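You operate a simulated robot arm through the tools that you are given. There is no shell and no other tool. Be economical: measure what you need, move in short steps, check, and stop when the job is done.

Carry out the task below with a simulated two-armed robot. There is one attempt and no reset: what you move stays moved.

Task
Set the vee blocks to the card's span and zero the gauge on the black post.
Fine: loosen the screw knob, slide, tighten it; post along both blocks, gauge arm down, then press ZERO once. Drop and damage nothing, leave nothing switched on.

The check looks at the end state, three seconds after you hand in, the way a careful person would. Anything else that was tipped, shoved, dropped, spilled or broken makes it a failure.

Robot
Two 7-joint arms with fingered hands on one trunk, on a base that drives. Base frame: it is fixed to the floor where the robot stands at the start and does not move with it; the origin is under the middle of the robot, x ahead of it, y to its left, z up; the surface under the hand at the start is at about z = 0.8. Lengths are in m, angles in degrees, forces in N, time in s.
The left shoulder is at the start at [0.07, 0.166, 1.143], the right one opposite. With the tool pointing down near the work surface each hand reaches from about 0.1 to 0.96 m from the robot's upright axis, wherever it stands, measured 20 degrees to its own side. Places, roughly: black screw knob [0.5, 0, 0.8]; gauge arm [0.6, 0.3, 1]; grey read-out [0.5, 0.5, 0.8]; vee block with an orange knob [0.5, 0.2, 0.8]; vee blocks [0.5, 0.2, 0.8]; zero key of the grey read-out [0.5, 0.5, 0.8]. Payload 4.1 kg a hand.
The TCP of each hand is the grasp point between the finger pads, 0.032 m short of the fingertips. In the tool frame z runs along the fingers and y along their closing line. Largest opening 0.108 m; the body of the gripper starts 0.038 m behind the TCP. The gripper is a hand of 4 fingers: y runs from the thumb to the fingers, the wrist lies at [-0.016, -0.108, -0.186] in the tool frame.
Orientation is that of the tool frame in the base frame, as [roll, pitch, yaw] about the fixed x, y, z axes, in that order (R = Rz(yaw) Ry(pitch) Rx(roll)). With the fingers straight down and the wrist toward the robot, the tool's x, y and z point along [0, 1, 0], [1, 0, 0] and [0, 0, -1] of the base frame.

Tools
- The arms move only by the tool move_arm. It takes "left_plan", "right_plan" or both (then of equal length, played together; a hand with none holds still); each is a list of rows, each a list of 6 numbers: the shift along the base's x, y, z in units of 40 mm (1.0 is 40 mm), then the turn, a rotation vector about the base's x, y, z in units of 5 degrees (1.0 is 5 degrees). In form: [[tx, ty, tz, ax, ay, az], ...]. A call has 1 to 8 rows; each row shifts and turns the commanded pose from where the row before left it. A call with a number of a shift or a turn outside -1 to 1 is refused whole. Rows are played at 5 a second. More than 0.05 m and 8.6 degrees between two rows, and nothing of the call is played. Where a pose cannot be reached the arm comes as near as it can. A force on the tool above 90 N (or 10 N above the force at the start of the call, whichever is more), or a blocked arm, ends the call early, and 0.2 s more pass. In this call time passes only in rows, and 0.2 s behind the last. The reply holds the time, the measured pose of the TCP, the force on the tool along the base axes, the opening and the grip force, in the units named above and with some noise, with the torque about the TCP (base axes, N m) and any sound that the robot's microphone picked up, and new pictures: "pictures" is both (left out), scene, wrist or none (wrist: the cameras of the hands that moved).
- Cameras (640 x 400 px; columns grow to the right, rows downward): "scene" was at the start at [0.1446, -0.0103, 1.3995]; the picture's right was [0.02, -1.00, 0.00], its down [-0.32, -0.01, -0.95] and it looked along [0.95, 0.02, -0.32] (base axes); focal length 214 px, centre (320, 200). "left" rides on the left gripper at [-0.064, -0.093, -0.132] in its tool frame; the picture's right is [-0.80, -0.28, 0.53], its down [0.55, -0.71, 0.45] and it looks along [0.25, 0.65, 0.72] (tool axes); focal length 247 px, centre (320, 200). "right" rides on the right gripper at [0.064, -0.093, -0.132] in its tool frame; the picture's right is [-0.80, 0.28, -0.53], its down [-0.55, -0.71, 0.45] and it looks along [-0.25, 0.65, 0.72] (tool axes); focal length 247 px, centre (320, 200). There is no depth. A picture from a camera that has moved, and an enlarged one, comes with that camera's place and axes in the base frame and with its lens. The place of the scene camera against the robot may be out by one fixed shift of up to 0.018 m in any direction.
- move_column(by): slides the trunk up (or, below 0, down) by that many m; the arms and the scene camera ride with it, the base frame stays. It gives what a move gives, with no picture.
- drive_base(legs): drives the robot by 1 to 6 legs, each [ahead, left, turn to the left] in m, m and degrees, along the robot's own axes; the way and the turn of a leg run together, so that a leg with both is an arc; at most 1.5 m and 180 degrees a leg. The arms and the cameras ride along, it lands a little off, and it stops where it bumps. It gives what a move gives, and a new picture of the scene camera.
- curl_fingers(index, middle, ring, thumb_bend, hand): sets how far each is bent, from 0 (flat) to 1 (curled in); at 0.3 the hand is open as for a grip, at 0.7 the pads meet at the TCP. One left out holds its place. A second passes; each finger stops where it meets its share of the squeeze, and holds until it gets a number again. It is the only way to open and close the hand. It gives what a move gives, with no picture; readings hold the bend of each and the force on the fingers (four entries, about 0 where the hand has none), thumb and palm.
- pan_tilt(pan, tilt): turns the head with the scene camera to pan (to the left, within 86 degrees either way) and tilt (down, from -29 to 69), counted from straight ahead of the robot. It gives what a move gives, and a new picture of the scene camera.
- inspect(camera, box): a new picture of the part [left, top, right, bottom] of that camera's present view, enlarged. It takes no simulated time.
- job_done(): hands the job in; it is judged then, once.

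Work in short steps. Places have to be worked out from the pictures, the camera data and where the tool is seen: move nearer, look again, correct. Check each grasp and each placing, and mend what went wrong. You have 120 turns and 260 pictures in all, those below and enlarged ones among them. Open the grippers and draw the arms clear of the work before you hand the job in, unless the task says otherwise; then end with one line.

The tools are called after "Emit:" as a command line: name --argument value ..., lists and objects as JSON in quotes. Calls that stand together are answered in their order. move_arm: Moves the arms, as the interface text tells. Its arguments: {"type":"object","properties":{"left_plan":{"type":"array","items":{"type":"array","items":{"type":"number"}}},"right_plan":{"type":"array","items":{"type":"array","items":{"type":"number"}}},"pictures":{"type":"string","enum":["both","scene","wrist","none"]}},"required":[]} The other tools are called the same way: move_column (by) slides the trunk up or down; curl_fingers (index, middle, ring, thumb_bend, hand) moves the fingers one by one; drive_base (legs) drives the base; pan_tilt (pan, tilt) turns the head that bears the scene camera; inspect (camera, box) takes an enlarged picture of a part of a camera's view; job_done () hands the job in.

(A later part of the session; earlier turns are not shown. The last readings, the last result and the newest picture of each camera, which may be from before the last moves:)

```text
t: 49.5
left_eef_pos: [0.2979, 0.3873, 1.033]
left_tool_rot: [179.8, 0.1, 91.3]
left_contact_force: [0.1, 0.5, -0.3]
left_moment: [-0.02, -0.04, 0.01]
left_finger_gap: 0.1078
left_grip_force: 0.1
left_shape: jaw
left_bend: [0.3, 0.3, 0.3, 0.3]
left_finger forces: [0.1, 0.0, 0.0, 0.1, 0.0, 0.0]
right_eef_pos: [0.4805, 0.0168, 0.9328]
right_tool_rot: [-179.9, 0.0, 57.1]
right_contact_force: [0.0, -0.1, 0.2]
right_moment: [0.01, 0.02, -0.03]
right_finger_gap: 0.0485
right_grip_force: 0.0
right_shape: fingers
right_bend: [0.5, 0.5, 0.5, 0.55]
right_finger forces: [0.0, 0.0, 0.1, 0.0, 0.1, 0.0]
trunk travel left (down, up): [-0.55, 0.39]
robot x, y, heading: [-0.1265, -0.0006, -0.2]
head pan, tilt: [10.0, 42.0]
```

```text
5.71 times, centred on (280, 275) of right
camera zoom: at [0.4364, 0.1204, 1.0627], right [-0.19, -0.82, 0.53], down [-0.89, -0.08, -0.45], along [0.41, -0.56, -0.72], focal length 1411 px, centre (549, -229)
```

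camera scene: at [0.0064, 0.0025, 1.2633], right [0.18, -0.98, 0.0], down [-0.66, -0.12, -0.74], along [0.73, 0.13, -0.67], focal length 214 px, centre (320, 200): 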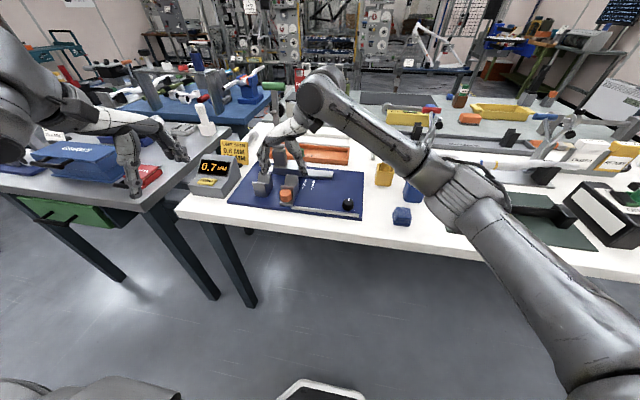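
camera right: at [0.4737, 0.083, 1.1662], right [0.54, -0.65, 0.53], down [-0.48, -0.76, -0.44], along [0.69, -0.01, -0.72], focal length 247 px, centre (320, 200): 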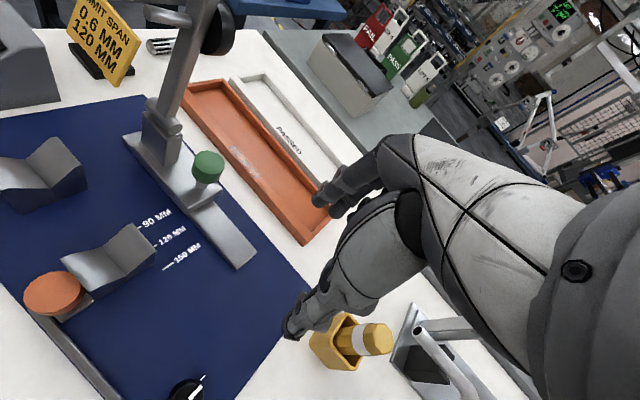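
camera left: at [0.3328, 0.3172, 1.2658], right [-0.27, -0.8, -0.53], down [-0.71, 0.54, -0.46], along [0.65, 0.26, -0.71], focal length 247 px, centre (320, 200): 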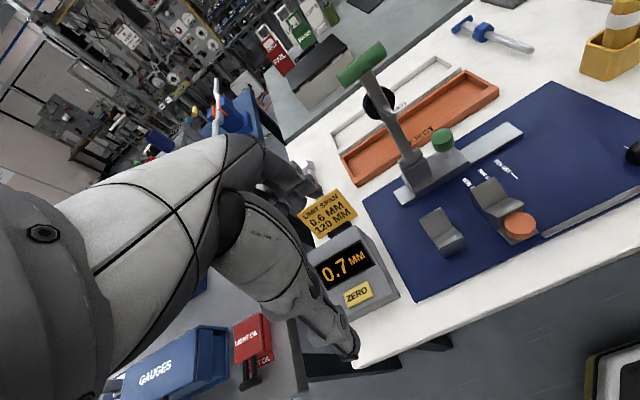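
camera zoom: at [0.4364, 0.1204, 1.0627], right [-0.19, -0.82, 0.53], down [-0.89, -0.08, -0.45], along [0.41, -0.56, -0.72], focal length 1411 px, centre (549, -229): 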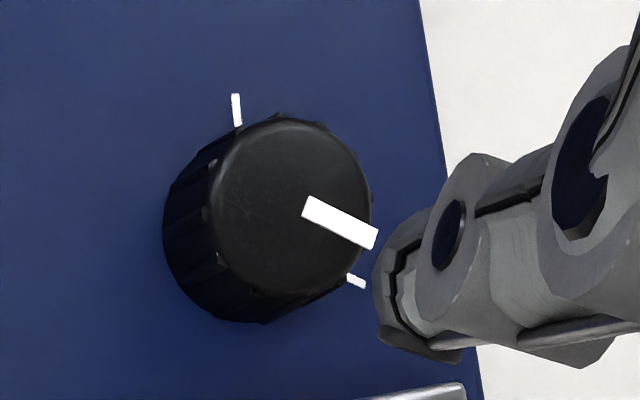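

The pointer appears ~6–10° short of its original seat. Regrasp and turn further clockwise with a firmer grip.

Emit:
move_arm --right_plan '[[0, -0.05, -0.5, 0, 0, 1], [0, 0, -0.5, 0, 0, 1], [0, 0, -0.5, 0, 0, 0.5], [0, 0, -0.53, 0, 0, 0]]' --pictures "none"

Emit:
curl_fingers --hand "right" --index 0.75 --middle 0.78 --ring 0.65 --thumb_bend 0.8

Emit:
move_arm --right_plan '[[0, 0, 0, 0, 0, -1], [0, 0, 0, 0, 0, -1], [0, 0, 0, 0, 0, -1], [0, 0, 0, 0, 0, -1], [0, 0, 0, 0, 0, -1]]' --pictures "none"

Emit:
inspect --camera "right" --box '[220, 160, 420, 370]'

```text
t: 50.5
left_eef_pos: [0.2984, 0.3863, 1.0336]
left_tool_rot: [179.8, 0.0, 91.3]
left_contact_force: [-1.1, 0.3, -0.5]
left_moment: [0.03, -0.01, 0.0]
left_finger_gap: 0.1076
left_grip_force: 0.1
left_shape: jaw
left_bend: [0.3, 0.3, 0.3, 0.3]
left_finger forces: [0.0, 0.0, 0.0, 0.0, 0.0, 0.0]
right_eef_pos: [0.4823, 0.0146, 0.8498]
right_tool_rot: [-179.9, 0.1, 69.5]
right_contact_force: [1.6, -0.9, 0.6]
right_moment: [0.01, -0.01, -0.01]
right_finger_gap: 0.0468
right_grip_force: 1.9
right_shape: fingers
right_bend: [0.5, 0.5, 0.5, 0.56]
right_finger forces: [0.1, 0.7, 0.0, 0.1, 2.5, 0.0]
trunk travel left (down, up): [-0.55, 0.39]
robot x, y, heading: [-0.1314, -0.0006, 0.2]
head pan, tilt: [10.0, 42.0]
```

```text
t: 51.5
left_eef_pos: [0.2988, 0.3868, 1.032]
left_tool_rot: [179.8, 0.1, 91.2]
left_contact_force: [-0.1, -0.4, -0.1]
left_moment: [-0.02, 0.02, 0.01]
left_finger_gap: 0.1076
left_grip_force: 0.1
left_shape: jaw
left_bend: [0.3, 0.3, 0.3, 0.3]
left_finger forces: [0.1, 0.0, 0.1, 0.1, 0.0, 0.0]
right_eef_pos: [0.4805, 0.0156, 0.8492]
right_tool_rot: [-179.8, 0.0, 69.6]
right_contact_force: [-5.2, 0.1, -4.3]
right_moment: [0.02, 0.14, 0.03]
right_finger_gap: 0.0267
right_grip_force: 19.3
right_shape: fingers
right_bend: [0.67, 0.63, 0.65, 0.62]
right_finger forces: [7.9, 8.6, 0.1, 0.1, 22.4, 0.0]
trunk travel left (down, up): [-0.55, 0.39]
robot x, y, heading: [-0.1304, 0.0008, 0.2]
head pan, tilt: [10.0, 42.0]
```

```text
t: 52.7
left_eef_pos: [0.2962, 0.3874, 1.0333]
left_tool_rot: [179.7, 0.1, 91.2]
left_contact_force: [-0.8, 0.0, -0.2]
left_moment: [-0.01, 0.02, 0.0]
left_finger_gap: 0.1077
left_grip_force: 0.0
left_shape: jaw
left_bend: [0.3, 0.3, 0.3, 0.3]
left_finger forces: [0.1, 0.0, 0.1, 0.0, 0.0, 0.0]
right_eef_pos: [0.48, 0.0131, 0.8504]
right_tool_rot: [-180.0, 0.1, 44.6]
right_contact_force: [-4.4, 1.7, -2.6]
right_moment: [0.03, 0.07, 0.4]
right_finger_gap: 0.0267
right_grip_force: 19.7
right_shape: fingers
right_bend: [0.69, 0.63, 0.65, 0.62]
right_finger forces: [10.7, 7.2, 0.0, 0.0, 20.4, 0.0]
trunk travel left (down, up): [-0.55, 0.39]
robot x, y, heading: [-0.1234, 0.0004, 0.1]
head pan, tilt: [10.0, 42.0]
```

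```text
1.90 times, centred on (320, 265) of right
camera zoom: at [0.4599, 0.1232, 0.9802], right [-0.37, -0.76, 0.53], down [-0.89, 0.12, -0.45], along [0.28, -0.64, -0.72], focal length 470 px, centre (320, 76)
```

zoom: 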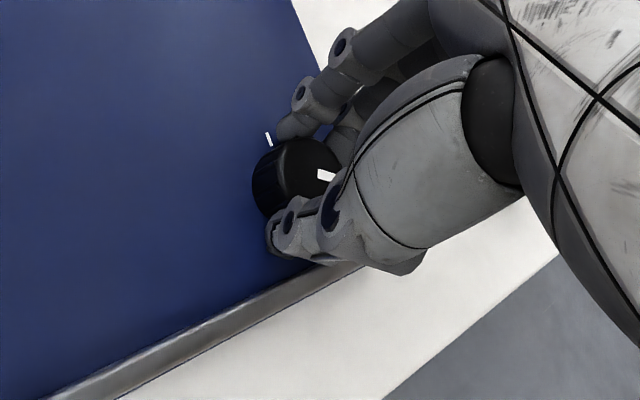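

Torque 0.4 N m with the fingers slipping: the knob is at its stop. Release and lift clear.

Emit:
curl_fingers --hand "right" --index 0.5 --middle 0.5 --ring 0.5 --thumb_bend 0.55

Emit:
move_arm --right_plan '[[0, 0, 1, 0, 0, 0], [0, 0, 1, 0, 0, 0], [0, 0, 1, 0, 0, 1], [0, 0, 1, 0, 0, 1], [0, -0.5, 0.5, 0, 0, 1], [0, -1, 0, 0, 0, 1], [0, -1, 0, 0, 0, 1], [0, -1, 0, 0, 0, 1]]' --pictures "both"

Emit:
inspect --camera "scene" --box '[220, 130, 380, 230]'

```text
t: 53.7
left_eef_pos: [0.2984, 0.3867, 1.0329]
left_tool_rot: [179.8, 0.1, 91.2]
left_contact_force: [-0.6, 0.2, 0.5]
left_moment: [0.01, -0.01, 0.0]
left_finger_gap: 0.1076
left_grip_force: 0.1
left_shape: jaw
left_bend: [0.3, 0.3, 0.3, 0.3]
left_finger forces: [0.0, 0.1, 0.0, 0.0, 0.0, 0.0]
right_eef_pos: [0.4804, 0.0127, 0.8488]
right_tool_rot: [-179.9, 0.0, 44.6]
right_contact_force: [0.7, 0.9, -0.3]
right_moment: [0.03, 0.0, 0.0]
right_finger_gap: 0.0486
right_grip_force: 0.1
right_shape: fingers
right_bend: [0.5, 0.5, 0.5, 0.55]
right_finger forces: [0.0, 0.0, 0.0, 0.0, 0.1, 0.0]
trunk travel left (down, up): [-0.55, 0.39]
robot x, y, heading: [-0.1249, -0.0013, -0.1]
head pan, tilt: [10.0, 42.0]
```

```text
t: 55.5
left_eef_pos: [0.2981, 0.3851, 1.0348]
left_tool_rot: [179.8, 0.1, 91.2]
left_contact_force: [0.4, 0.3, -0.2]
left_moment: [-0.01, 0.01, 0.02]
left_finger_gap: 0.1078
left_grip_force: 0.1
left_shape: jaw
left_bend: [0.3, 0.3, 0.3, 0.3]
left_finger forces: [0.0, 0.0, 0.0, 0.0, 0.0, 0.0]
right_eef_pos: [0.4779, -0.129, 1.0303]
right_tool_rot: [-180.0, 0.1, 74.7]
right_contact_force: [0.1, -0.4, 0.5]
right_moment: [0.07, 0.0, 0.02]
right_finger_gap: 0.0483
right_grip_force: 0.0
right_shape: fingers
right_bend: [0.5, 0.5, 0.5, 0.55]
right_finger forces: [0.0, 0.0, 0.0, 0.0, 0.0, 0.0]
trunk travel left (down, up): [-0.55, 0.39]
robot x, y, heading: [-0.1277, 0.0005, 0.5]
head pan, tilt: [10.0, 42.0]
camera scene: at [0.0059, -0.0002, 1.2635], right [0.18, -0.98, 0.0], down [-0.66, -0.12, -0.74], along [0.73, 0.13, -0.67], focal length 214 px, centre (320, 200)
camera right: at [0.4041, -0.0435, 1.1589], right [0.06, -0.84, 0.53], down [-0.83, -0.34, -0.45], along [0.56, -0.41, -0.72], focal length 247 px, centre (320, 200)
```

scene: 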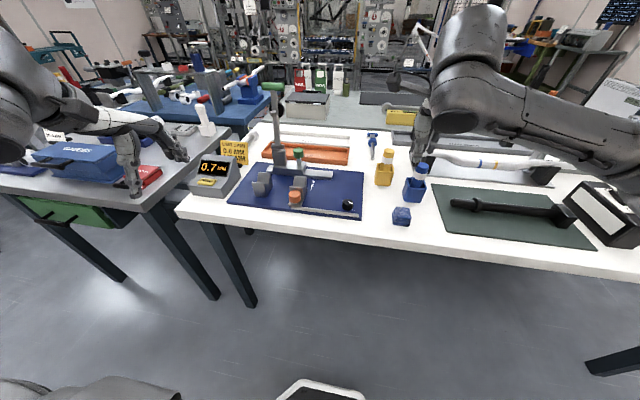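
right: 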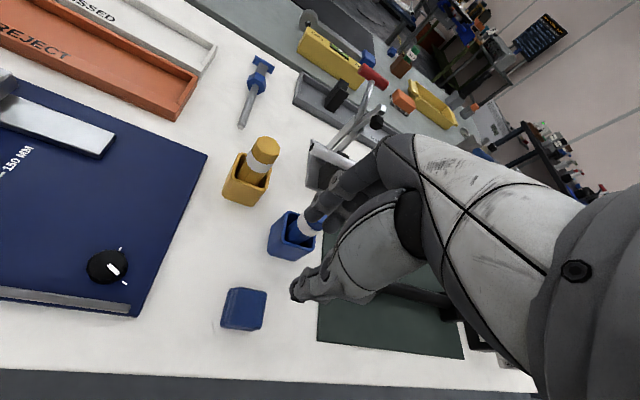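

```text
4.00 times, centred on (300, 180) of scene
camera zoom: at [0.0059, -0.0002, 1.2635], right [0.18, -0.98, 0.0], down [-0.66, -0.12, -0.74], along [0.73, 0.13, -0.67], focal length 858 px, centre (400, 280)
```

zoom: 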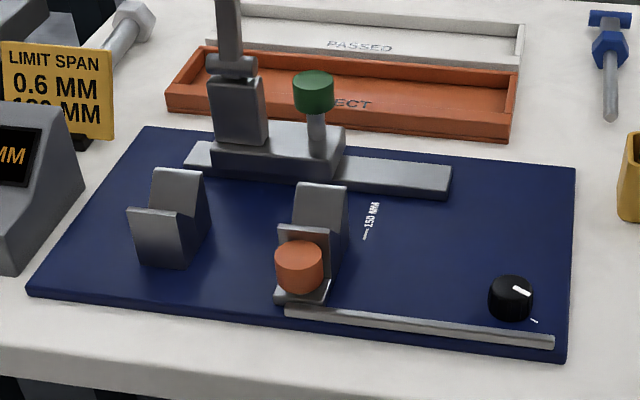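

Knob pointer is back on its tight tick and the block hasn't moved. Now look closely at the black post on the green mat.

Emit:
move_arm --right_plan '[[-0.3, -1, 0.2, 0, 0, 1], [-0.3, -1, 0.2, 0, 0, 1], [-0.3, -1, 0, 0, 0, 1], [0, -1, 0, 0, 0, 0], [0, -1, 0, 0, 0, 0], [0, -1, 0, 0, 0, 0]]' --pictures "wrist"

Emit:
pan_tilt --pan -35 --tilt 42

Emit:
inspect --camera "scene" --box '[220, 100, 420, 240]'

```text
t: 56.9
left_eef_pos: [0.2971, 0.3872, 1.0324]
left_tool_rot: [179.8, 0.1, 91.1]
left_contact_force: [0.0, -0.1, 0.1]
left_moment: [-0.02, -0.02, -0.01]
left_finger_gap: 0.1077
left_grip_force: 0.1
left_shape: jaw
left_bend: [0.3, 0.3, 0.3, 0.3]
left_finger forces: [0.0, 0.0, 0.0, 0.0, 0.0, 0.1]
right_eef_pos: [0.4445, -0.3691, 1.0472]
right_tool_rot: [-179.9, 0.1, 89.7]
right_contact_force: [-0.2, -0.4, -0.5]
right_moment: [0.01, -0.03, -0.01]
right_finger_gap: 0.0486
right_grip_force: 0.0
right_shape: fingers
right_bend: [0.5, 0.5, 0.5, 0.55]
right_finger forces: [0.0, 0.0, 0.0, 0.0, 0.0, 0.0]
trunk travel left (down, up): [-0.55, 0.39]
robot x, y, heading: [-0.1282, 0.0032, 0.4]
head pan, tilt: [10.0, 42.0]
camera right: at [0.3507, -0.305, 1.1779], right [0.28, -0.8, 0.53], down [-0.71, -0.55, -0.45], along [0.65, -0.25, -0.72], focal length 247 px, centre (320, 200)
```

right: 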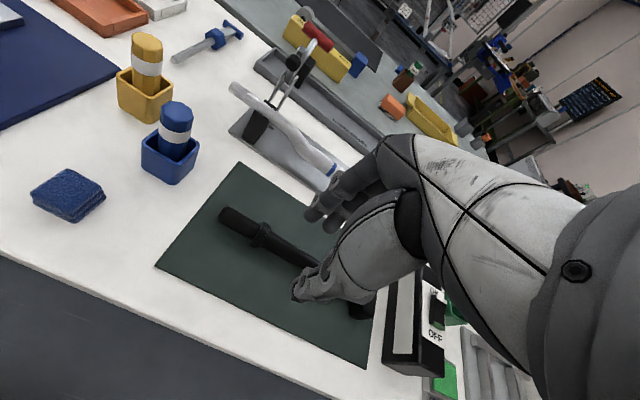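

```text
t: 58.0
left_eef_pos: [0.298, 0.3862, 1.0331]
left_tool_rot: [179.8, 0.1, 91.1]
left_contact_force: [0.0, -0.2, -0.7]
left_moment: [0.0, 0.01, 0.0]
left_finger_gap: 0.1077
left_grip_force: 0.0
left_shape: jaw
left_bend: [0.3, 0.3, 0.3, 0.3]
left_finger forces: [0.0, 0.0, 0.0, 0.0, 0.0, 0.0]
right_eef_pos: [0.4438, -0.3687, 1.0483]
right_tool_rot: [-179.9, 0.1, 89.6]
right_contact_force: [1.0, 0.7, 0.0]
right_moment: [0.03, 0.0, 0.02]
right_finger_gap: 0.0484
right_grip_force: 0.1
right_shape: fingers
right_bend: [0.5, 0.5, 0.5, 0.55]
right_finger forces: [0.0, 0.0, 0.0, 0.0, 0.1, 0.1]
trunk travel left (down, up): [-0.55, 0.39]
robot x, y, heading: [-0.1284, 0.0, 0.1]
head pan, tilt: [-35.0, 42.0]
camera scene: at [-0.0072, -0.0605, 1.2633], right [-0.57, -0.82, 0.0], down [-0.55, 0.38, -0.74], along [0.61, -0.42, -0.67], focal length 214 px, centre (320, 200)
```

scene: 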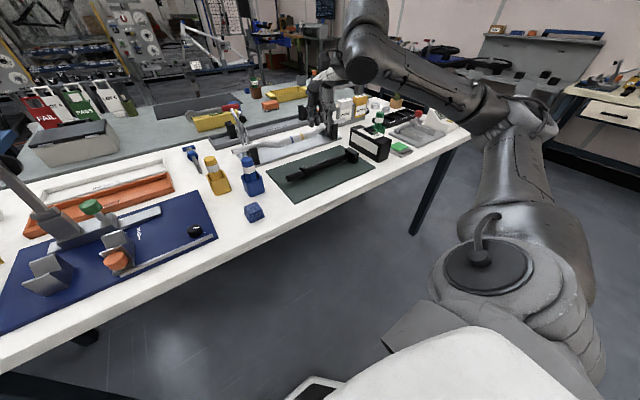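

```text
2.86 times, centred on (320, 170) of scene
camera zoom: at [-0.0072, -0.0605, 1.2633], right [-0.57, -0.82, 0.0], down [-0.55, 0.38, -0.74], along [0.61, -0.42, -0.67], focal length 613 px, centre (320, 286)
```

zoom: 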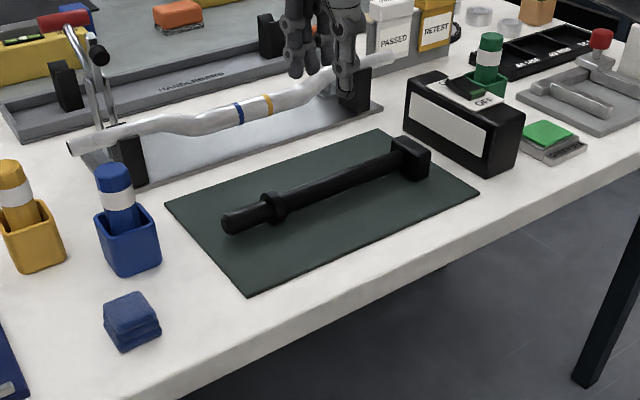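

Emit:
move_arm --right_plan '[[0, -1, 0, 0, 0, 0], [0, -1, 0, 0, 0, 0], [0, -1, 0, 0, 0, 0], [0, -1, 0, 0, 0, 0]]' --pictures "none"

Emit:
inspect --camera "right" --box '[80, 80, 400, 300]'

```text
t: 59.0
left_eef_pos: [0.2975, 0.3849, 1.0334]
left_tool_rot: [179.9, 0.0, 91.3]
left_contact_force: [0.5, -1.0, -0.2]
left_moment: [-0.01, 0.0, 0.02]
left_finger_gap: 0.1079
left_grip_force: 0.1
left_shape: jaw
left_bend: [0.3, 0.3, 0.3, 0.3]
left_finger forces: [0.1, 0.0, 0.0, 0.0, 0.0, 0.0]
right_eef_pos: [0.4469, -0.531, 1.0471]
right_tool_rot: [-179.9, 0.1, 89.6]
right_contact_force: [0.6, -0.5, 0.3]
right_moment: [0.03, -0.02, -0.03]
right_finger_gap: 0.0485
right_grip_force: 0.0
right_shape: fingers
right_bend: [0.5, 0.5, 0.5, 0.55]
right_finger forces: [0.0, 0.0, 0.0, 0.0, 0.1, 0.0]
trunk travel left (down, up): [-0.55, 0.39]
robot x, y, heading: [-0.1273, 0.002, 0.2]
head pan, tilt: [-35.0, 42.0]
```

```text
1.82 times, centred on (240, 190) of right
camera zoom: at [0.3517, -0.4664, 1.1775], right [0.28, -0.8, 0.53], down [-0.71, -0.55, -0.45], along [0.65, -0.25, -0.72], focal length 449 px, centre (466, 218)
```

zoom: 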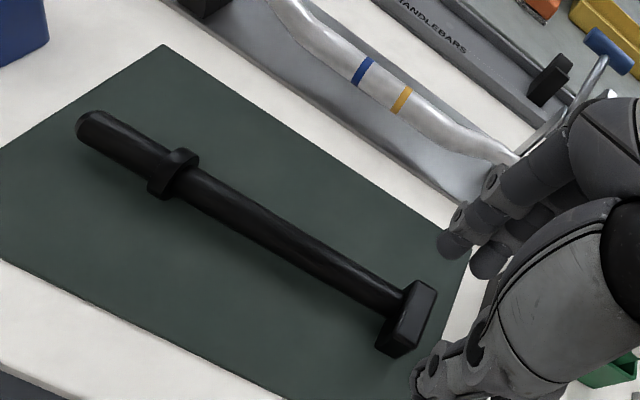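

The post: tip y≈−0.288, collar ≈−0.354, plain shaft to ≈−0.555, head beyond; axis x≈0.536. I'll grip it near y≈−0.444 (which later falls midway between the blocks). Open and hover.

Emit:
curl_fingers --hand "right" --index 0.38 --middle 0.38 --ring 0.38 --thumb_bend 0.38

Emit:
move_arm --right_plan '[[0.8, 0.7, 0, 0, 0, 0], [0.8, 0.7, -0.2, 0, 0, 0], [0.65, 0.7, -0.7, 0, 0, 0], [0, 0, -1, 0, 0, 0], [0, 0, -1, 0, 0, 0]]' --pictures "none"

Emit:
inspect --camera "right" --box '[120, 140, 440, 380]'

Emit:
inspect --camera "scene" --box '[240, 100, 420, 220]'

```text
t: 60.0
left_eef_pos: [0.2963, 0.3866, 1.0326]
left_tool_rot: [179.7, 0.0, 91.2]
left_contact_force: [0.4, 0.5, 0.4]
left_moment: [-0.03, 0.0, 0.01]
left_finger_gap: 0.1076
left_grip_force: 0.0
left_shape: jaw
left_bend: [0.3, 0.3, 0.3, 0.3]
left_finger forces: [0.1, 0.0, 0.0, 0.0, 0.0, 0.1]
right_eef_pos: [0.4451, -0.5305, 1.0466]
right_tool_rot: [-179.8, 0.1, 89.6]
right_contact_force: [0.3, 0.1, -0.1]
right_moment: [-0.01, -0.04, -0.03]
right_finger_gap: 0.087
right_grip_force: 0.0
right_shape: fingers
right_bend: [0.38, 0.38, 0.38, 0.38]
right_finger forces: [0.0, 0.0, 0.1, 0.1, 0.1, 0.1]
trunk travel left (down, up): [-0.55, 0.39]
robot x, y, heading: [-0.1271, -0.0006, 0.4]
head pan, tilt: [-35.0, 42.0]
```

```text
t: 61.2
left_eef_pos: [0.2983, 0.3866, 1.0335]
left_tool_rot: [179.9, 0.1, 91.2]
left_contact_force: [0.6, -0.5, -0.6]
left_moment: [-0.01, 0.01, -0.01]
left_finger_gap: 0.1078
left_grip_force: 0.0
left_shape: jaw
left_bend: [0.3, 0.3, 0.3, 0.3]
left_finger forces: [0.0, 0.1, 0.0, 0.0, 0.0, 0.0]
right_eef_pos: [0.5379, -0.4452, 0.9292]
right_tool_rot: [-179.8, 0.1, 89.6]
right_contact_force: [1.6, 0.4, 0.1]
right_moment: [0.0, 0.02, -0.03]
right_finger_gap: 0.0876
right_grip_force: 0.1
right_shape: fingers
right_bend: [0.38, 0.38, 0.38, 0.38]
right_finger forces: [0.0, 0.1, 0.1, 0.1, 0.0, 0.1]
trunk travel left (down, up): [-0.55, 0.39]
robot x, y, heading: [-0.1267, 0.0013, 0.4]
head pan, tilt: [-35.0, 42.0]
```

```text
1.67 times, centred on (280, 260) of right
camera zoom: at [0.4446, -0.3798, 1.0588], right [0.28, -0.8, 0.53], down [-0.71, -0.54, -0.45], along [0.65, -0.25, -0.72], focal length 412 px, centre (387, 100)
```

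zoom: 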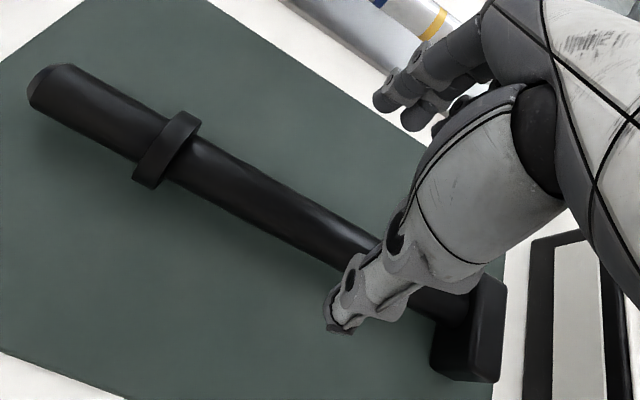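

```text
3.33 times, centred on (330, 160) of scene
camera zoom: at [-0.0063, -0.0608, 1.2633], right [-0.57, -0.82, 0.0], down [-0.55, 0.38, -0.74], along [0.61, -0.42, -0.67], focal length 715 px, centre (287, 333)
```

zoom: 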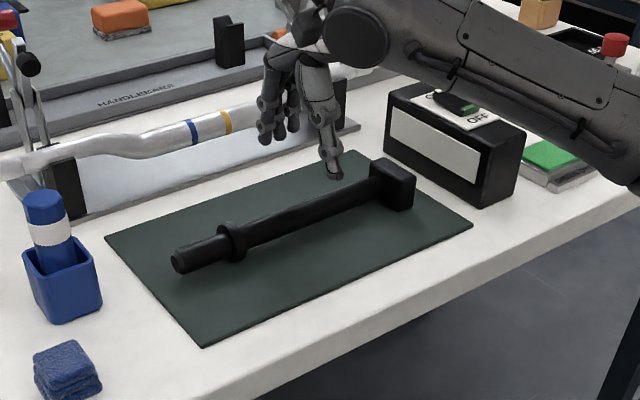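

Measurements agree (axis x=0.535, straight along y). Descend to TCP z≈0.843 and close on the shaft.

Emit:
move_arm --right_plan '[[-0.06, 0, -0.9, 0, 0, 0], [0, 0, -0.9, 0, 0, 0], [0, 0, -0.35, 0, 0, 0]]' --pictures "none"

Emit:
inspect --camera "right" --box '[120, 140, 440, 380]'

Emit:
inspect --camera "scene" --box '[240, 100, 420, 220]'

```text
t: 62.0
left_eef_pos: [0.2977, 0.3871, 1.0331]
left_tool_rot: [179.7, 0.1, 91.2]
left_contact_force: [-0.3, 0.2, 0.9]
left_moment: [0.02, -0.02, 0.0]
left_finger_gap: 0.1076
left_grip_force: 0.0
left_shape: jaw
left_bend: [0.3, 0.3, 0.3, 0.3]
left_finger forces: [0.0, 0.0, 0.0, 0.1, 0.0, 0.0]
right_eef_pos: [0.5323, -0.4445, 0.8434]
right_tool_rot: [-179.9, 0.2, 89.7]
right_contact_force: [-0.3, -0.4, -0.4]
right_moment: [-0.01, -0.03, 0.04]
right_finger_gap: 0.0875
right_grip_force: 0.0
right_shape: fingers
right_bend: [0.38, 0.38, 0.38, 0.38]
right_finger forces: [0.0, 0.1, 0.0, 0.0, 0.0, 0.0]
trunk travel left (down, up): [-0.55, 0.39]
robot x, y, heading: [-0.1252, -0.0003, 0.2]
head pan, tilt: [-35.0, 42.0]
```

```text
1.67 times, centred on (280, 260) of right
camera zoom: at [0.4381, -0.3794, 0.9739], right [0.28, -0.8, 0.53], down [-0.71, -0.54, -0.45], along [0.65, -0.25, -0.72], focal length 412 px, centre (387, 100)
```

zoom: 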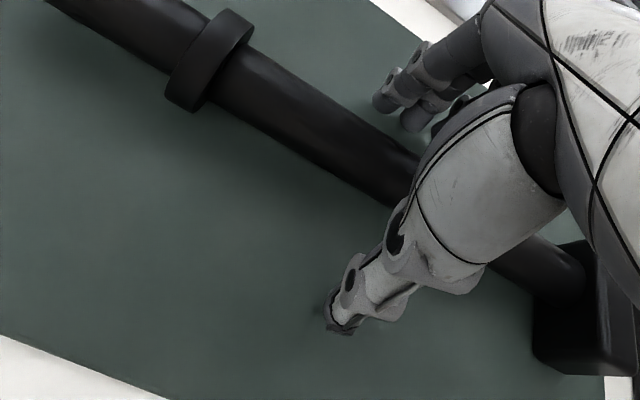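

```text
3.33 times, centred on (330, 160) of scene
camera zoom: at [-0.0072, -0.0608, 1.2634], right [-0.57, -0.82, 0.0], down [-0.55, 0.38, -0.74], along [0.61, -0.42, -0.67], focal length 715 px, centre (287, 333)
```

zoom: 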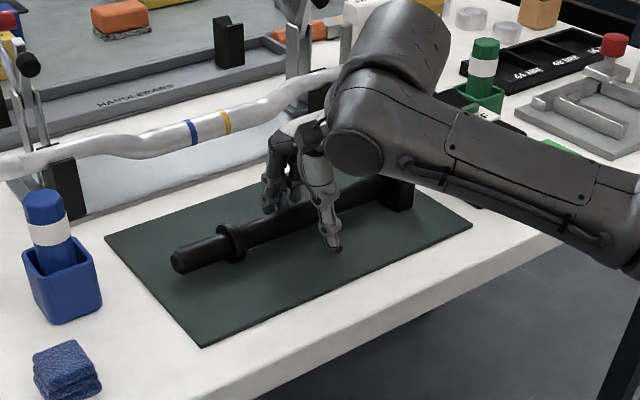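

Emit:
move_arm --right_plan '[[0.03, 0, -0.07, 0, 0, 0]]' --pictures "none"

Emit:
curl_fingers --hand "right" --index 0.8 --middle 0.8 --ring 0.8 --thumb_bend 0.85

Emit:
inspect --camera "right" --box '[120, 140, 440, 380]'

```text
t: 62.4
left_eef_pos: [0.2977, 0.3874, 1.0329]
left_tool_rot: [179.8, 0.2, 91.2]
left_contact_force: [0.7, 0.4, 0.0]
left_moment: [-0.01, -0.01, 0.02]
left_finger_gap: 0.1076
left_grip_force: 0.0
left_shape: jaw
left_bend: [0.3, 0.3, 0.3, 0.3]
left_finger forces: [0.0, 0.1, 0.0, 0.0, 0.0, 0.1]
right_eef_pos: [0.5332, -0.4429, 0.843]
right_tool_rot: [-179.9, 0.1, 89.7]
right_contact_force: [0.1, 1.7, 0.2]
right_moment: [0.01, -0.03, 0.02]
right_finger_gap: 0.0875
right_grip_force: 0.3
right_shape: fingers
right_bend: [0.38, 0.38, 0.38, 0.38]
right_finger forces: [0.0, 0.3, 0.1, 0.0, 0.0, 0.0]
trunk travel left (down, up): [-0.55, 0.39]
robot x, y, heading: [-0.125, 0.0006, -0.1]
head pan, tilt: [-35.0, 42.0]
```

```text
t: 63.4
left_eef_pos: [0.2991, 0.3869, 1.0332]
left_tool_rot: [179.8, 0.1, 91.2]
left_contact_force: [0.3, 1.0, -0.4]
left_moment: [-0.05, -0.01, 0.0]
left_finger_gap: 0.1076
left_grip_force: 0.1
left_shape: jaw
left_bend: [0.3, 0.3, 0.3, 0.3]
left_finger forces: [0.0, 0.0, 0.1, 0.1, 0.0, 0.1]
right_eef_pos: [0.5347, -0.4456, 0.8416]
right_tool_rot: [-179.8, 0.1, 89.6]
right_contact_force: [-0.6, -0.6, -2.2]
right_moment: [0.06, -0.03, -0.01]
right_finger_gap: 0.0136
right_grip_force: 32.4
right_shape: fingers
right_bend: [0.77, 0.77, 0.77, 0.7]
right_finger forces: [10.6, 11.3, 12.0, 0.0, 31.8, 0.0]
trunk travel left (down, up): [-0.55, 0.39]
robot x, y, heading: [-0.1293, -0.0025, 0.1]
head pan, tilt: [-35.0, 42.0]
```

```text
1.67 times, centred on (280, 260) of right
camera zoom: at [0.4404, -0.3795, 0.9716], right [0.28, -0.8, 0.53], down [-0.71, -0.54, -0.45], along [0.65, -0.25, -0.72], focal length 412 px, centre (387, 100)
```

zoom: 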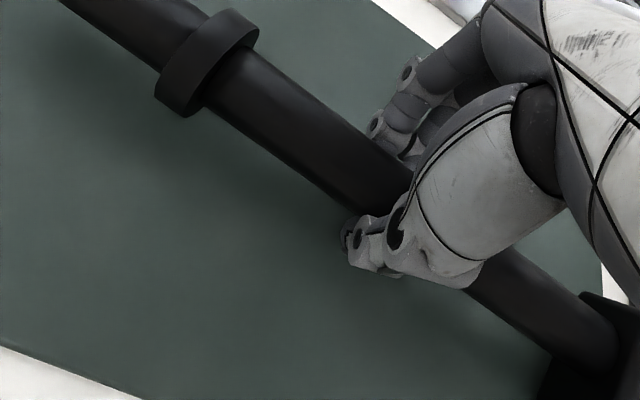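

Firm grip (32 N, all fingers). Lift 40 mm and check that the post comes level.

Emit:
move_arm --right_plan '[[0, 0, 0.3, 0, 0, 0], [0, 0, 0.5, 0, 0, 0], [0, 0, 0.8, 0, 0, 0]]' --pictures "none"

Emit:
inspect --camera "right" --box '[120, 140, 440, 380]'

Emit:
inspect --camera "scene" --box '[220, 80, 420, 220]'

```text
t: 64.2
left_eef_pos: [0.2989, 0.3871, 1.0329]
left_tool_rot: [179.9, 0.1, 91.1]
left_contact_force: [-1.1, 0.1, -0.6]
left_moment: [-0.01, -0.02, -0.02]
left_finger_gap: 0.108
left_grip_force: 0.1
left_shape: jaw
left_bend: [0.3, 0.3, 0.3, 0.3]
left_finger forces: [0.0, 0.1, 0.0, 0.0, 0.1, 0.0]
right_eef_pos: [0.532, -0.4412, 0.9073]
right_tool_rot: [-179.8, 0.1, 89.6]
right_contact_force: [-0.1, 0.7, -2.6]
right_moment: [0.03, -0.05, -0.01]
right_finger_gap: 0.0137
right_grip_force: 33.4
right_shape: fingers
right_bend: [0.79, 0.78, 0.78, 0.7]
right_finger forces: [9.7, 12.2, 11.8, 0.0, 34.0, 0.0]
trunk travel left (down, up): [-0.55, 0.39]
robot x, y, heading: [-0.1283, -0.0009, 0.2]
head pan, tilt: [-35.0, 42.0]
```

```text
1.67 times, centred on (280, 260) of right
camera zoom: at [0.4375, -0.3761, 1.0363], right [0.28, -0.8, 0.53], down [-0.71, -0.55, -0.44], along [0.65, -0.25, -0.72], focal length 412 px, centre (387, 100)
```

zoom: 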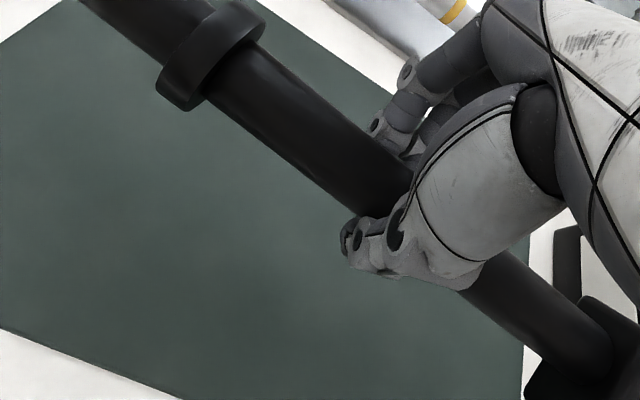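

```text
2.86 times, centred on (320, 150) of scene
camera zoom: at [-0.0073, -0.0601, 1.2633], right [-0.57, -0.82, 0.0], down [-0.55, 0.38, -0.74], along [0.61, -0.42, -0.67], focal length 613 px, centre (320, 343)
```

zoom: 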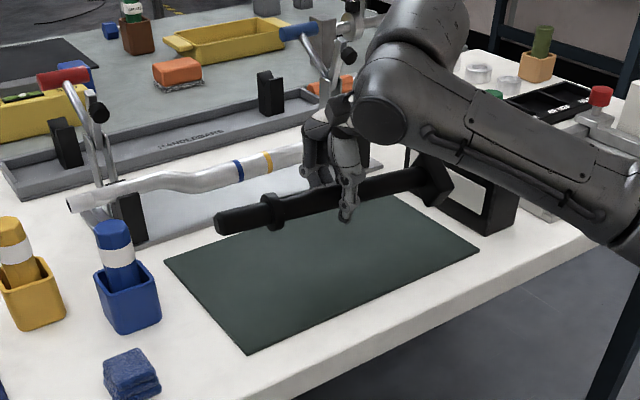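

Post held level. Raise to z≈1.03 then carry it left toward the blocks.

Emit:
move_arm --right_plan '[[0, 0, 1, 0, 0, 0], [0, 0, 1, 0, 0, 0], [0, 0.5, 1, 0, 0, 0], [-0.1, 1, 0.1, 0, 0, 0], [-0.1, 1, 0, 0, 0, 0], [-0.1, 1, 0, 0, 0, 0], [-0.1, 1, 0, 0, 0, 0], [-0.1, 1, 0, 0, 0, 0]]' --pictures "none"

Emit:
pan_tilt --pan 5 --tilt 35

```text
t: 66.0
left_eef_pos: [0.2991, 0.3882, 1.0327]
left_tool_rot: [179.8, 0.2, 91.2]
left_contact_force: [0.2, 0.8, -0.6]
left_moment: [-0.03, 0.03, -0.01]
left_finger_gap: 0.1078
left_grip_force: 0.1
left_shape: jaw
left_bend: [0.3, 0.3, 0.3, 0.3]
left_finger forces: [0.0, 0.1, 0.0, 0.0, 0.0, 0.0]
right_eef_pos: [0.516, -0.2218, 1.0284]
right_tool_rot: [-179.8, 0.3, 89.6]
right_contact_force: [0.9, -0.1, -2.1]
right_moment: [0.03, -0.02, 0.01]
right_finger_gap: 0.0134
right_grip_force: 32.6
right_shape: fingers
right_bend: [0.79, 0.78, 0.78, 0.71]
right_finger forces: [9.7, 12.0, 10.8, 0.0, 32.8, 0.1]
trunk travel left (down, up): [-0.55, 0.39]
robot x, y, heading: [-0.1275, 0.0015, -0.1]
head pan, tilt: [-35.0, 42.0]
```

```text
t: 67.1
left_eef_pos: [0.2976, 0.3865, 1.0331]
left_tool_rot: [179.8, 0.0, 91.1]
left_contact_force: [0.0, -0.5, -0.2]
left_moment: [0.02, -0.01, 0.04]
left_finger_gap: 0.1076
left_grip_force: 0.0
left_shape: jaw
left_bend: [0.3, 0.3, 0.3, 0.3]
left_finger forces: [0.0, 0.0, 0.0, 0.1, 0.0, 0.1]
right_eef_pos: [0.516, -0.2237, 1.0285]
right_tool_rot: [-179.8, 0.1, 89.6]
right_contact_force: [0.2, -0.3, -2.7]
right_moment: [0.07, -0.06, -0.03]
right_finger_gap: 0.0134
right_grip_force: 32.7
right_shape: fingers
right_bend: [0.79, 0.78, 0.78, 0.71]
right_finger forces: [9.4, 12.1, 10.8, 0.1, 32.8, 0.1]
trunk travel left (down, up): [-0.55, 0.39]
robot x, y, heading: [-0.1247, 0.0006, 0.3]
head pan, tilt: [5.0, 35.0]
camera scene: at [0.0122, -0.0052, 1.2738], right [0.09, -1.0, 0.0], down [-0.57, -0.05, -0.82], along [0.82, 0.07, -0.57], focal length 214 px, centre (320, 200)
```

scene: 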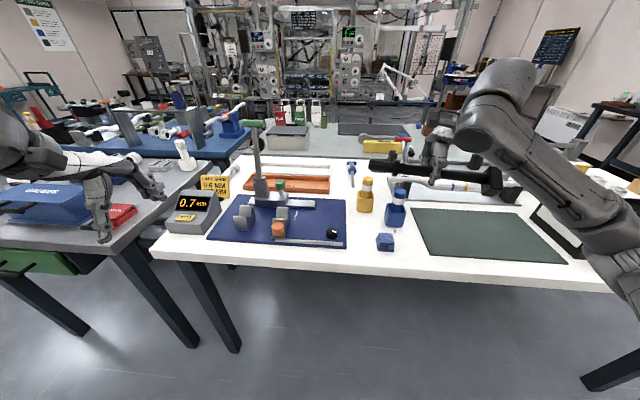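

Path is clear; carry on 0.32 m, then the rest slower.

Emit:
move_arm --right_plan '[[-0.05, 1, 0, 0, 0, 0], [-0.05, 1, 0, 0, 0, 0], [-0.05, 1, 0, 0, 0, 0], [-0.05, 1, 0, 0, 0, 0], [0, 1, 0, 0, 0, 0], [0, 1, 0, 0, 0, 0], [0, 1, 0, 0, 0, 0], [0, 1, 0, 0, 0, 0]]' --pictures "none"

Emit:
move_arm --right_plan '[[0, 1, 0, 0, 0, 0], [0, 1, 0, 0, 0, 0], [0, 0.8, 0, 0, 0, 0], [0, 0.4, 0, 0, 0, 0]]' --pictures "both"

Emit:
inspect --camera "left" --box '[340, 0, 600, 180]'

```text
t: 68.9
left_eef_pos: [0.2983, 0.3879, 1.0318]
left_tool_rot: [179.7, 0.2, 91.2]
left_contact_force: [0.4, 0.4, -0.5]
left_moment: [-0.01, -0.04, 0.0]
left_finger_gap: 0.1076
left_grip_force: 0.0
left_shape: jaw
left_bend: [0.3, 0.3, 0.3, 0.3]
left_finger forces: [0.0, 0.1, 0.1, 0.0, 0.0, 0.0]
right_eef_pos: [0.5045, 0.1016, 1.0283]
right_tool_rot: [-179.9, 0.2, 89.5]
right_contact_force: [0.8, 0.5, -2.4]
right_moment: [0.04, -0.04, 0.0]
right_finger_gap: 0.0133
right_grip_force: 32.4
right_shape: fingers
right_bend: [0.79, 0.78, 0.78, 0.71]
right_finger forces: [9.4, 11.9, 10.4, 0.0, 32.1, 0.1]
trunk travel left (down, up): [-0.55, 0.39]
robot x, y, heading: [-0.1286, 0.003, 0.3]
head pan, tilt: [5.0, 35.0]
```

```text
t: 69.9
left_eef_pos: [0.2981, 0.3889, 1.0338]
left_tool_rot: [179.8, 0.3, 91.2]
left_contact_force: [-0.7, 0.4, -0.8]
left_moment: [-0.01, -0.03, 0.0]
left_finger_gap: 0.1076
left_grip_force: 0.0
left_shape: jaw
left_bend: [0.3, 0.3, 0.3, 0.3]
left_finger forces: [0.0, 0.0, 0.0, 0.0, 0.1, 0.0]
right_eef_pos: [0.5049, 0.2279, 1.0309]
right_tool_rot: [-179.8, 0.1, 89.6]
right_contact_force: [-0.5, -0.3, -2.9]
right_moment: [0.05, -0.06, -0.02]
right_finger_gap: 0.0129
right_grip_force: 31.2
right_shape: fingers
right_bend: [0.79, 0.78, 0.78, 0.71]
right_finger forces: [9.3, 11.8, 10.4, 0.0, 31.9, 0.0]
trunk travel left (down, up): [-0.55, 0.39]
robot x, y, heading: [-0.1267, 0.0014, -0.2]
head pan, tilt: [5.0, 35.0]
camera scene: at [0.0121, -0.004, 1.2738], right [0.09, -1.0, 0.0], down [-0.57, -0.05, -0.82], along [0.82, 0.07, -0.57], focal length 214 px, centre (320, 200)
camera right: at [0.4112, 0.292, 1.16], right [0.28, -0.8, 0.53], down [-0.71, -0.55, -0.44], along [0.65, -0.26, -0.72], focal length 247 px, centre (320, 200)
```

scene: 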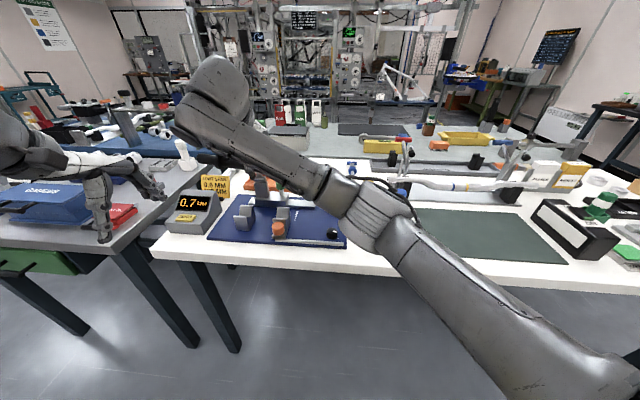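
right: 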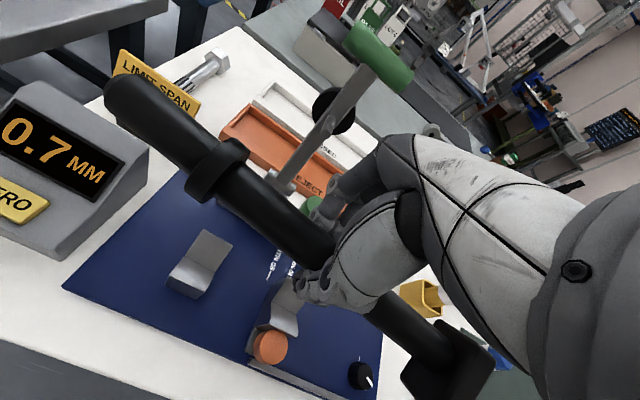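

```text
2.22 times, centred on (470, 90) of left
camera zoom: at [0.2069, 0.3209, 1.1638], right [-0.26, -0.81, -0.53], down [-0.72, 0.53, -0.45], along [0.65, 0.26, -0.72], focal length 549 px, centre (-13, 444)
```

zoom: 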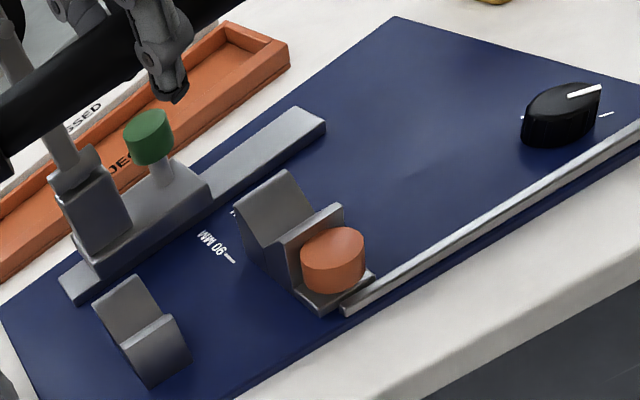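

Emit:
inspect --camera "right" --box '[90, 50, 350, 240]'

Emit:
inspect --camera "right" --box '[340, 260, 520, 400]'

```text
2.11 times, centred on (220, 145) of right
camera zoom: at [0.4112, 0.292, 1.16], right [0.28, -0.8, 0.53], down [-0.71, -0.55, -0.44], along [0.65, -0.26, -0.72], focal length 520 px, centre (530, 316)
```

zoom: 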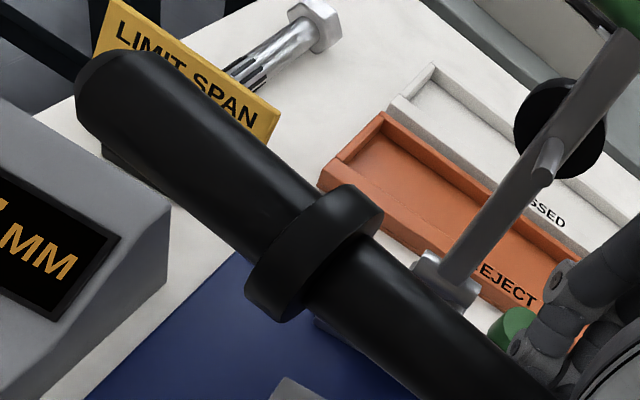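

```text
2.86 times, centred on (430, 330) of right
camera zoom: at [0.4112, 0.292, 1.16], right [0.28, -0.8, 0.53], down [-0.71, -0.55, -0.44], along [0.65, -0.26, -0.72], focal length 706 px, centre (6, -171)
```

zoom: 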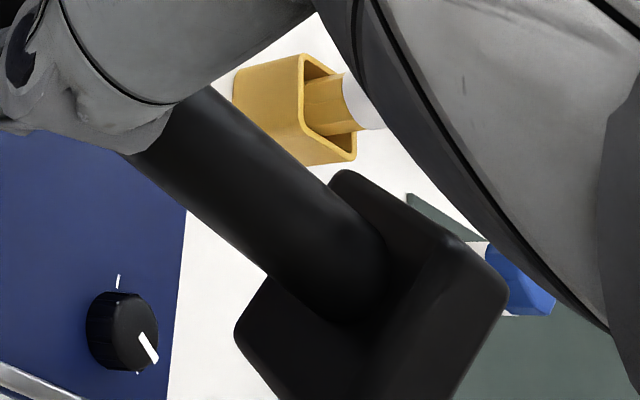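

The post may have sagged a few degrees in the grip; check it from the left hand camera.

Emit:
inspect --camera "left" --box '[180, 0, 500, 200]'

```text
2.00 times, centred on (340, 100) of left
camera zoom: at [0.2069, 0.3209, 1.1638], right [-0.26, -0.81, -0.53], down [-0.72, 0.53, -0.45], along [0.65, 0.26, -0.72], focal length 494 px, centre (280, 400)
```

zoom: 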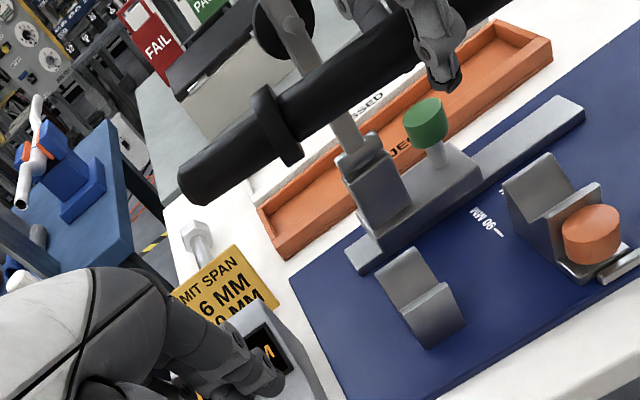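

Views suggest a few degrees of tilt; lower closer above the vees (axis ~0.90) and compare with the blocks.

Emit:
move_arm --right_plan '[[0, 0, -0.9, 0, 0, 0], [0, 0, -0.9, 0, 0, 0], [0, 0, -0.7, 0, 0, 0]]' --pictures "none"

Emit:
inspect --camera "left" --box '[260, 0, 580, 200]'

Emit:
inspect --camera "scene" --box '[180, 150, 360, 260]'

Emit:
inspect --camera "right" --box '[60, 50, 480, 400]'

```text
t: 70.7
left_eef_pos: [0.2987, 0.3866, 1.0324]
left_tool_rot: [179.8, 0.0, 91.2]
left_contact_force: [0.9, 0.2, -0.9]
left_moment: [0.0, 0.04, 0.0]
left_finger_gap: 0.1079
left_grip_force: 0.0
left_shape: jaw
left_bend: [0.3, 0.3, 0.3, 0.3]
left_finger forces: [0.1, 0.1, 0.1, 0.0, 0.1, 0.0]
right_eef_pos: [0.5054, 0.2249, 0.9311]
right_tool_rot: [-179.8, 0.1, 89.7]
right_contact_force: [-0.6, -0.4, -2.4]
right_moment: [0.05, -0.02, 0.0]
right_finger_gap: 0.0126
right_grip_force: 31.5
right_shape: fingers
right_bend: [0.79, 0.78, 0.78, 0.71]
right_finger forces: [9.2, 11.9, 10.4, 0.0, 31.8, 0.0]
trunk travel left (down, up): [-0.55, 0.39]
robot x, y, heading: [-0.1266, 0.0005, -0.1]
head pan, tilt: [5.0, 35.0]
```

```text
2.00 times, centred on (420, 100) of left
camera zoom: at [0.2073, 0.3205, 1.1639], right [-0.26, -0.8, -0.53], down [-0.72, 0.53, -0.45], along [0.65, 0.26, -0.72], focal length 494 px, centre (120, 400)
```

zoom: 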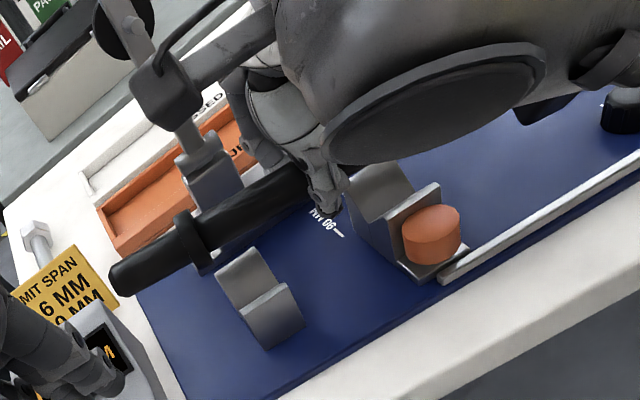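

```text
3.56 times, centred on (270, 205) of scene
camera zoom: at [0.0125, -0.0044, 1.2738], right [0.09, -1.0, 0.0], down [-0.57, -0.05, -0.82], along [0.82, 0.07, -0.57], focal length 763 px, centre (498, 182)
```

zoom: 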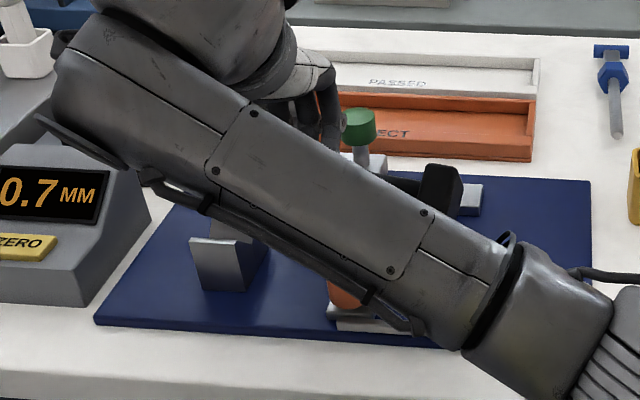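

```text
1.14 times, centred on (270, 225) of right
camera zoom: at [0.4123, 0.2893, 1.0611], right [0.28, -0.8, 0.53], down [-0.71, -0.55, -0.44], along [0.65, -0.26, -0.72], focal length 282 px, centre (377, 171)
```

zoom: 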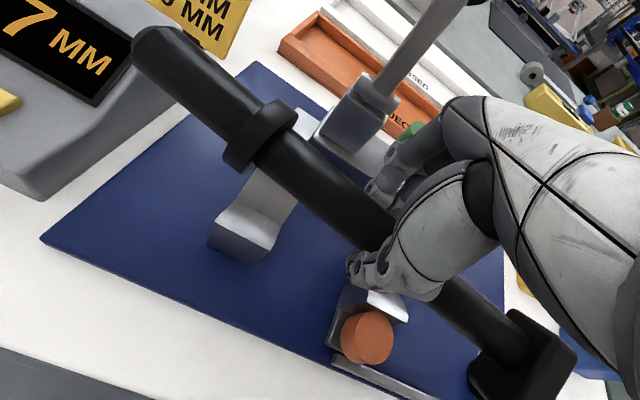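

Post is pitched ~10° (tip high, head low) in the grip. Correct by rotating the hand −10° about x, slightly raised.

Emit:
move_arm --right_plan '[[0, 0, 0.3, -1, 0, 0], [0, 0, 0.2, -1, 0, 0]]' --pictures "none"

Emit:
inspect --camera "left" --box '[260, 0, 580, 200]'

Emit:
inspect --camera "right" --box '[60, 50, 480, 400]'

```text
t: 71.3
left_eef_pos: [0.2984, 0.3865, 1.0316]
left_tool_rot: [179.8, 0.2, 91.1]
left_contact_force: [-0.4, 0.2, -1.1]
left_moment: [0.01, 0.02, 0.02]
left_finger_gap: 0.1076
left_grip_force: 0.1
left_shape: jaw
left_bend: [0.3, 0.3, 0.3, 0.3]
left_finger forces: [0.0, 0.0, 0.1, 0.0, 0.1, 0.0]
right_eef_pos: [0.5058, 0.2248, 0.9511]
right_tool_rot: [-179.8, 10.3, 89.6]
right_contact_force: [-0.2, -0.7, -2.9]
right_moment: [0.06, -0.04, 0.03]
right_finger_gap: 0.013
right_grip_force: 31.6
right_shape: fingers
right_bend: [0.79, 0.79, 0.78, 0.71]
right_finger forces: [9.3, 12.0, 10.2, 0.1, 32.0, 0.0]
trunk travel left (down, up): [-0.55, 0.39]
robot x, y, heading: [-0.1265, 0.0005, 0.3]
head pan, tilt: [5.0, 35.0]
```

```text
2.00 times, centred on (420, 100) of left
camera zoom: at [0.2069, 0.3206, 1.1638], right [-0.26, -0.8, -0.53], down [-0.72, 0.53, -0.45], along [0.65, 0.26, -0.72], focal length 494 px, centre (120, 400)
```

zoom: 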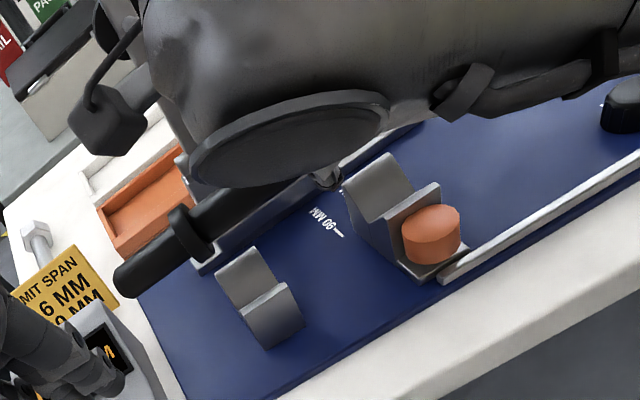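

```text
1.14 times, centred on (270, 225) of right
camera zoom: at [0.4121, 0.311, 1.0677], right [0.28, -0.69, 0.66], down [-0.71, -0.61, -0.34], along [0.65, -0.38, -0.66], focal length 282 px, centre (377, 171)
```

zoom: 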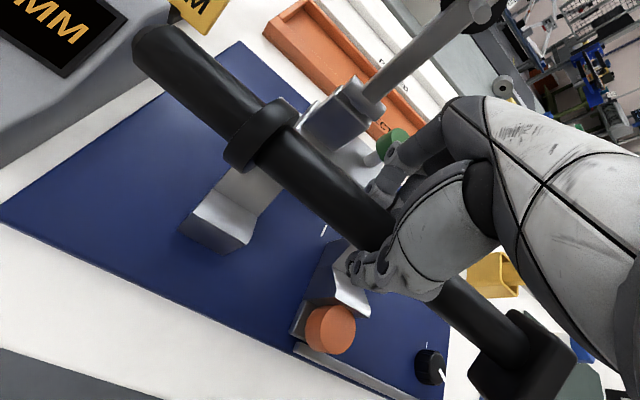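

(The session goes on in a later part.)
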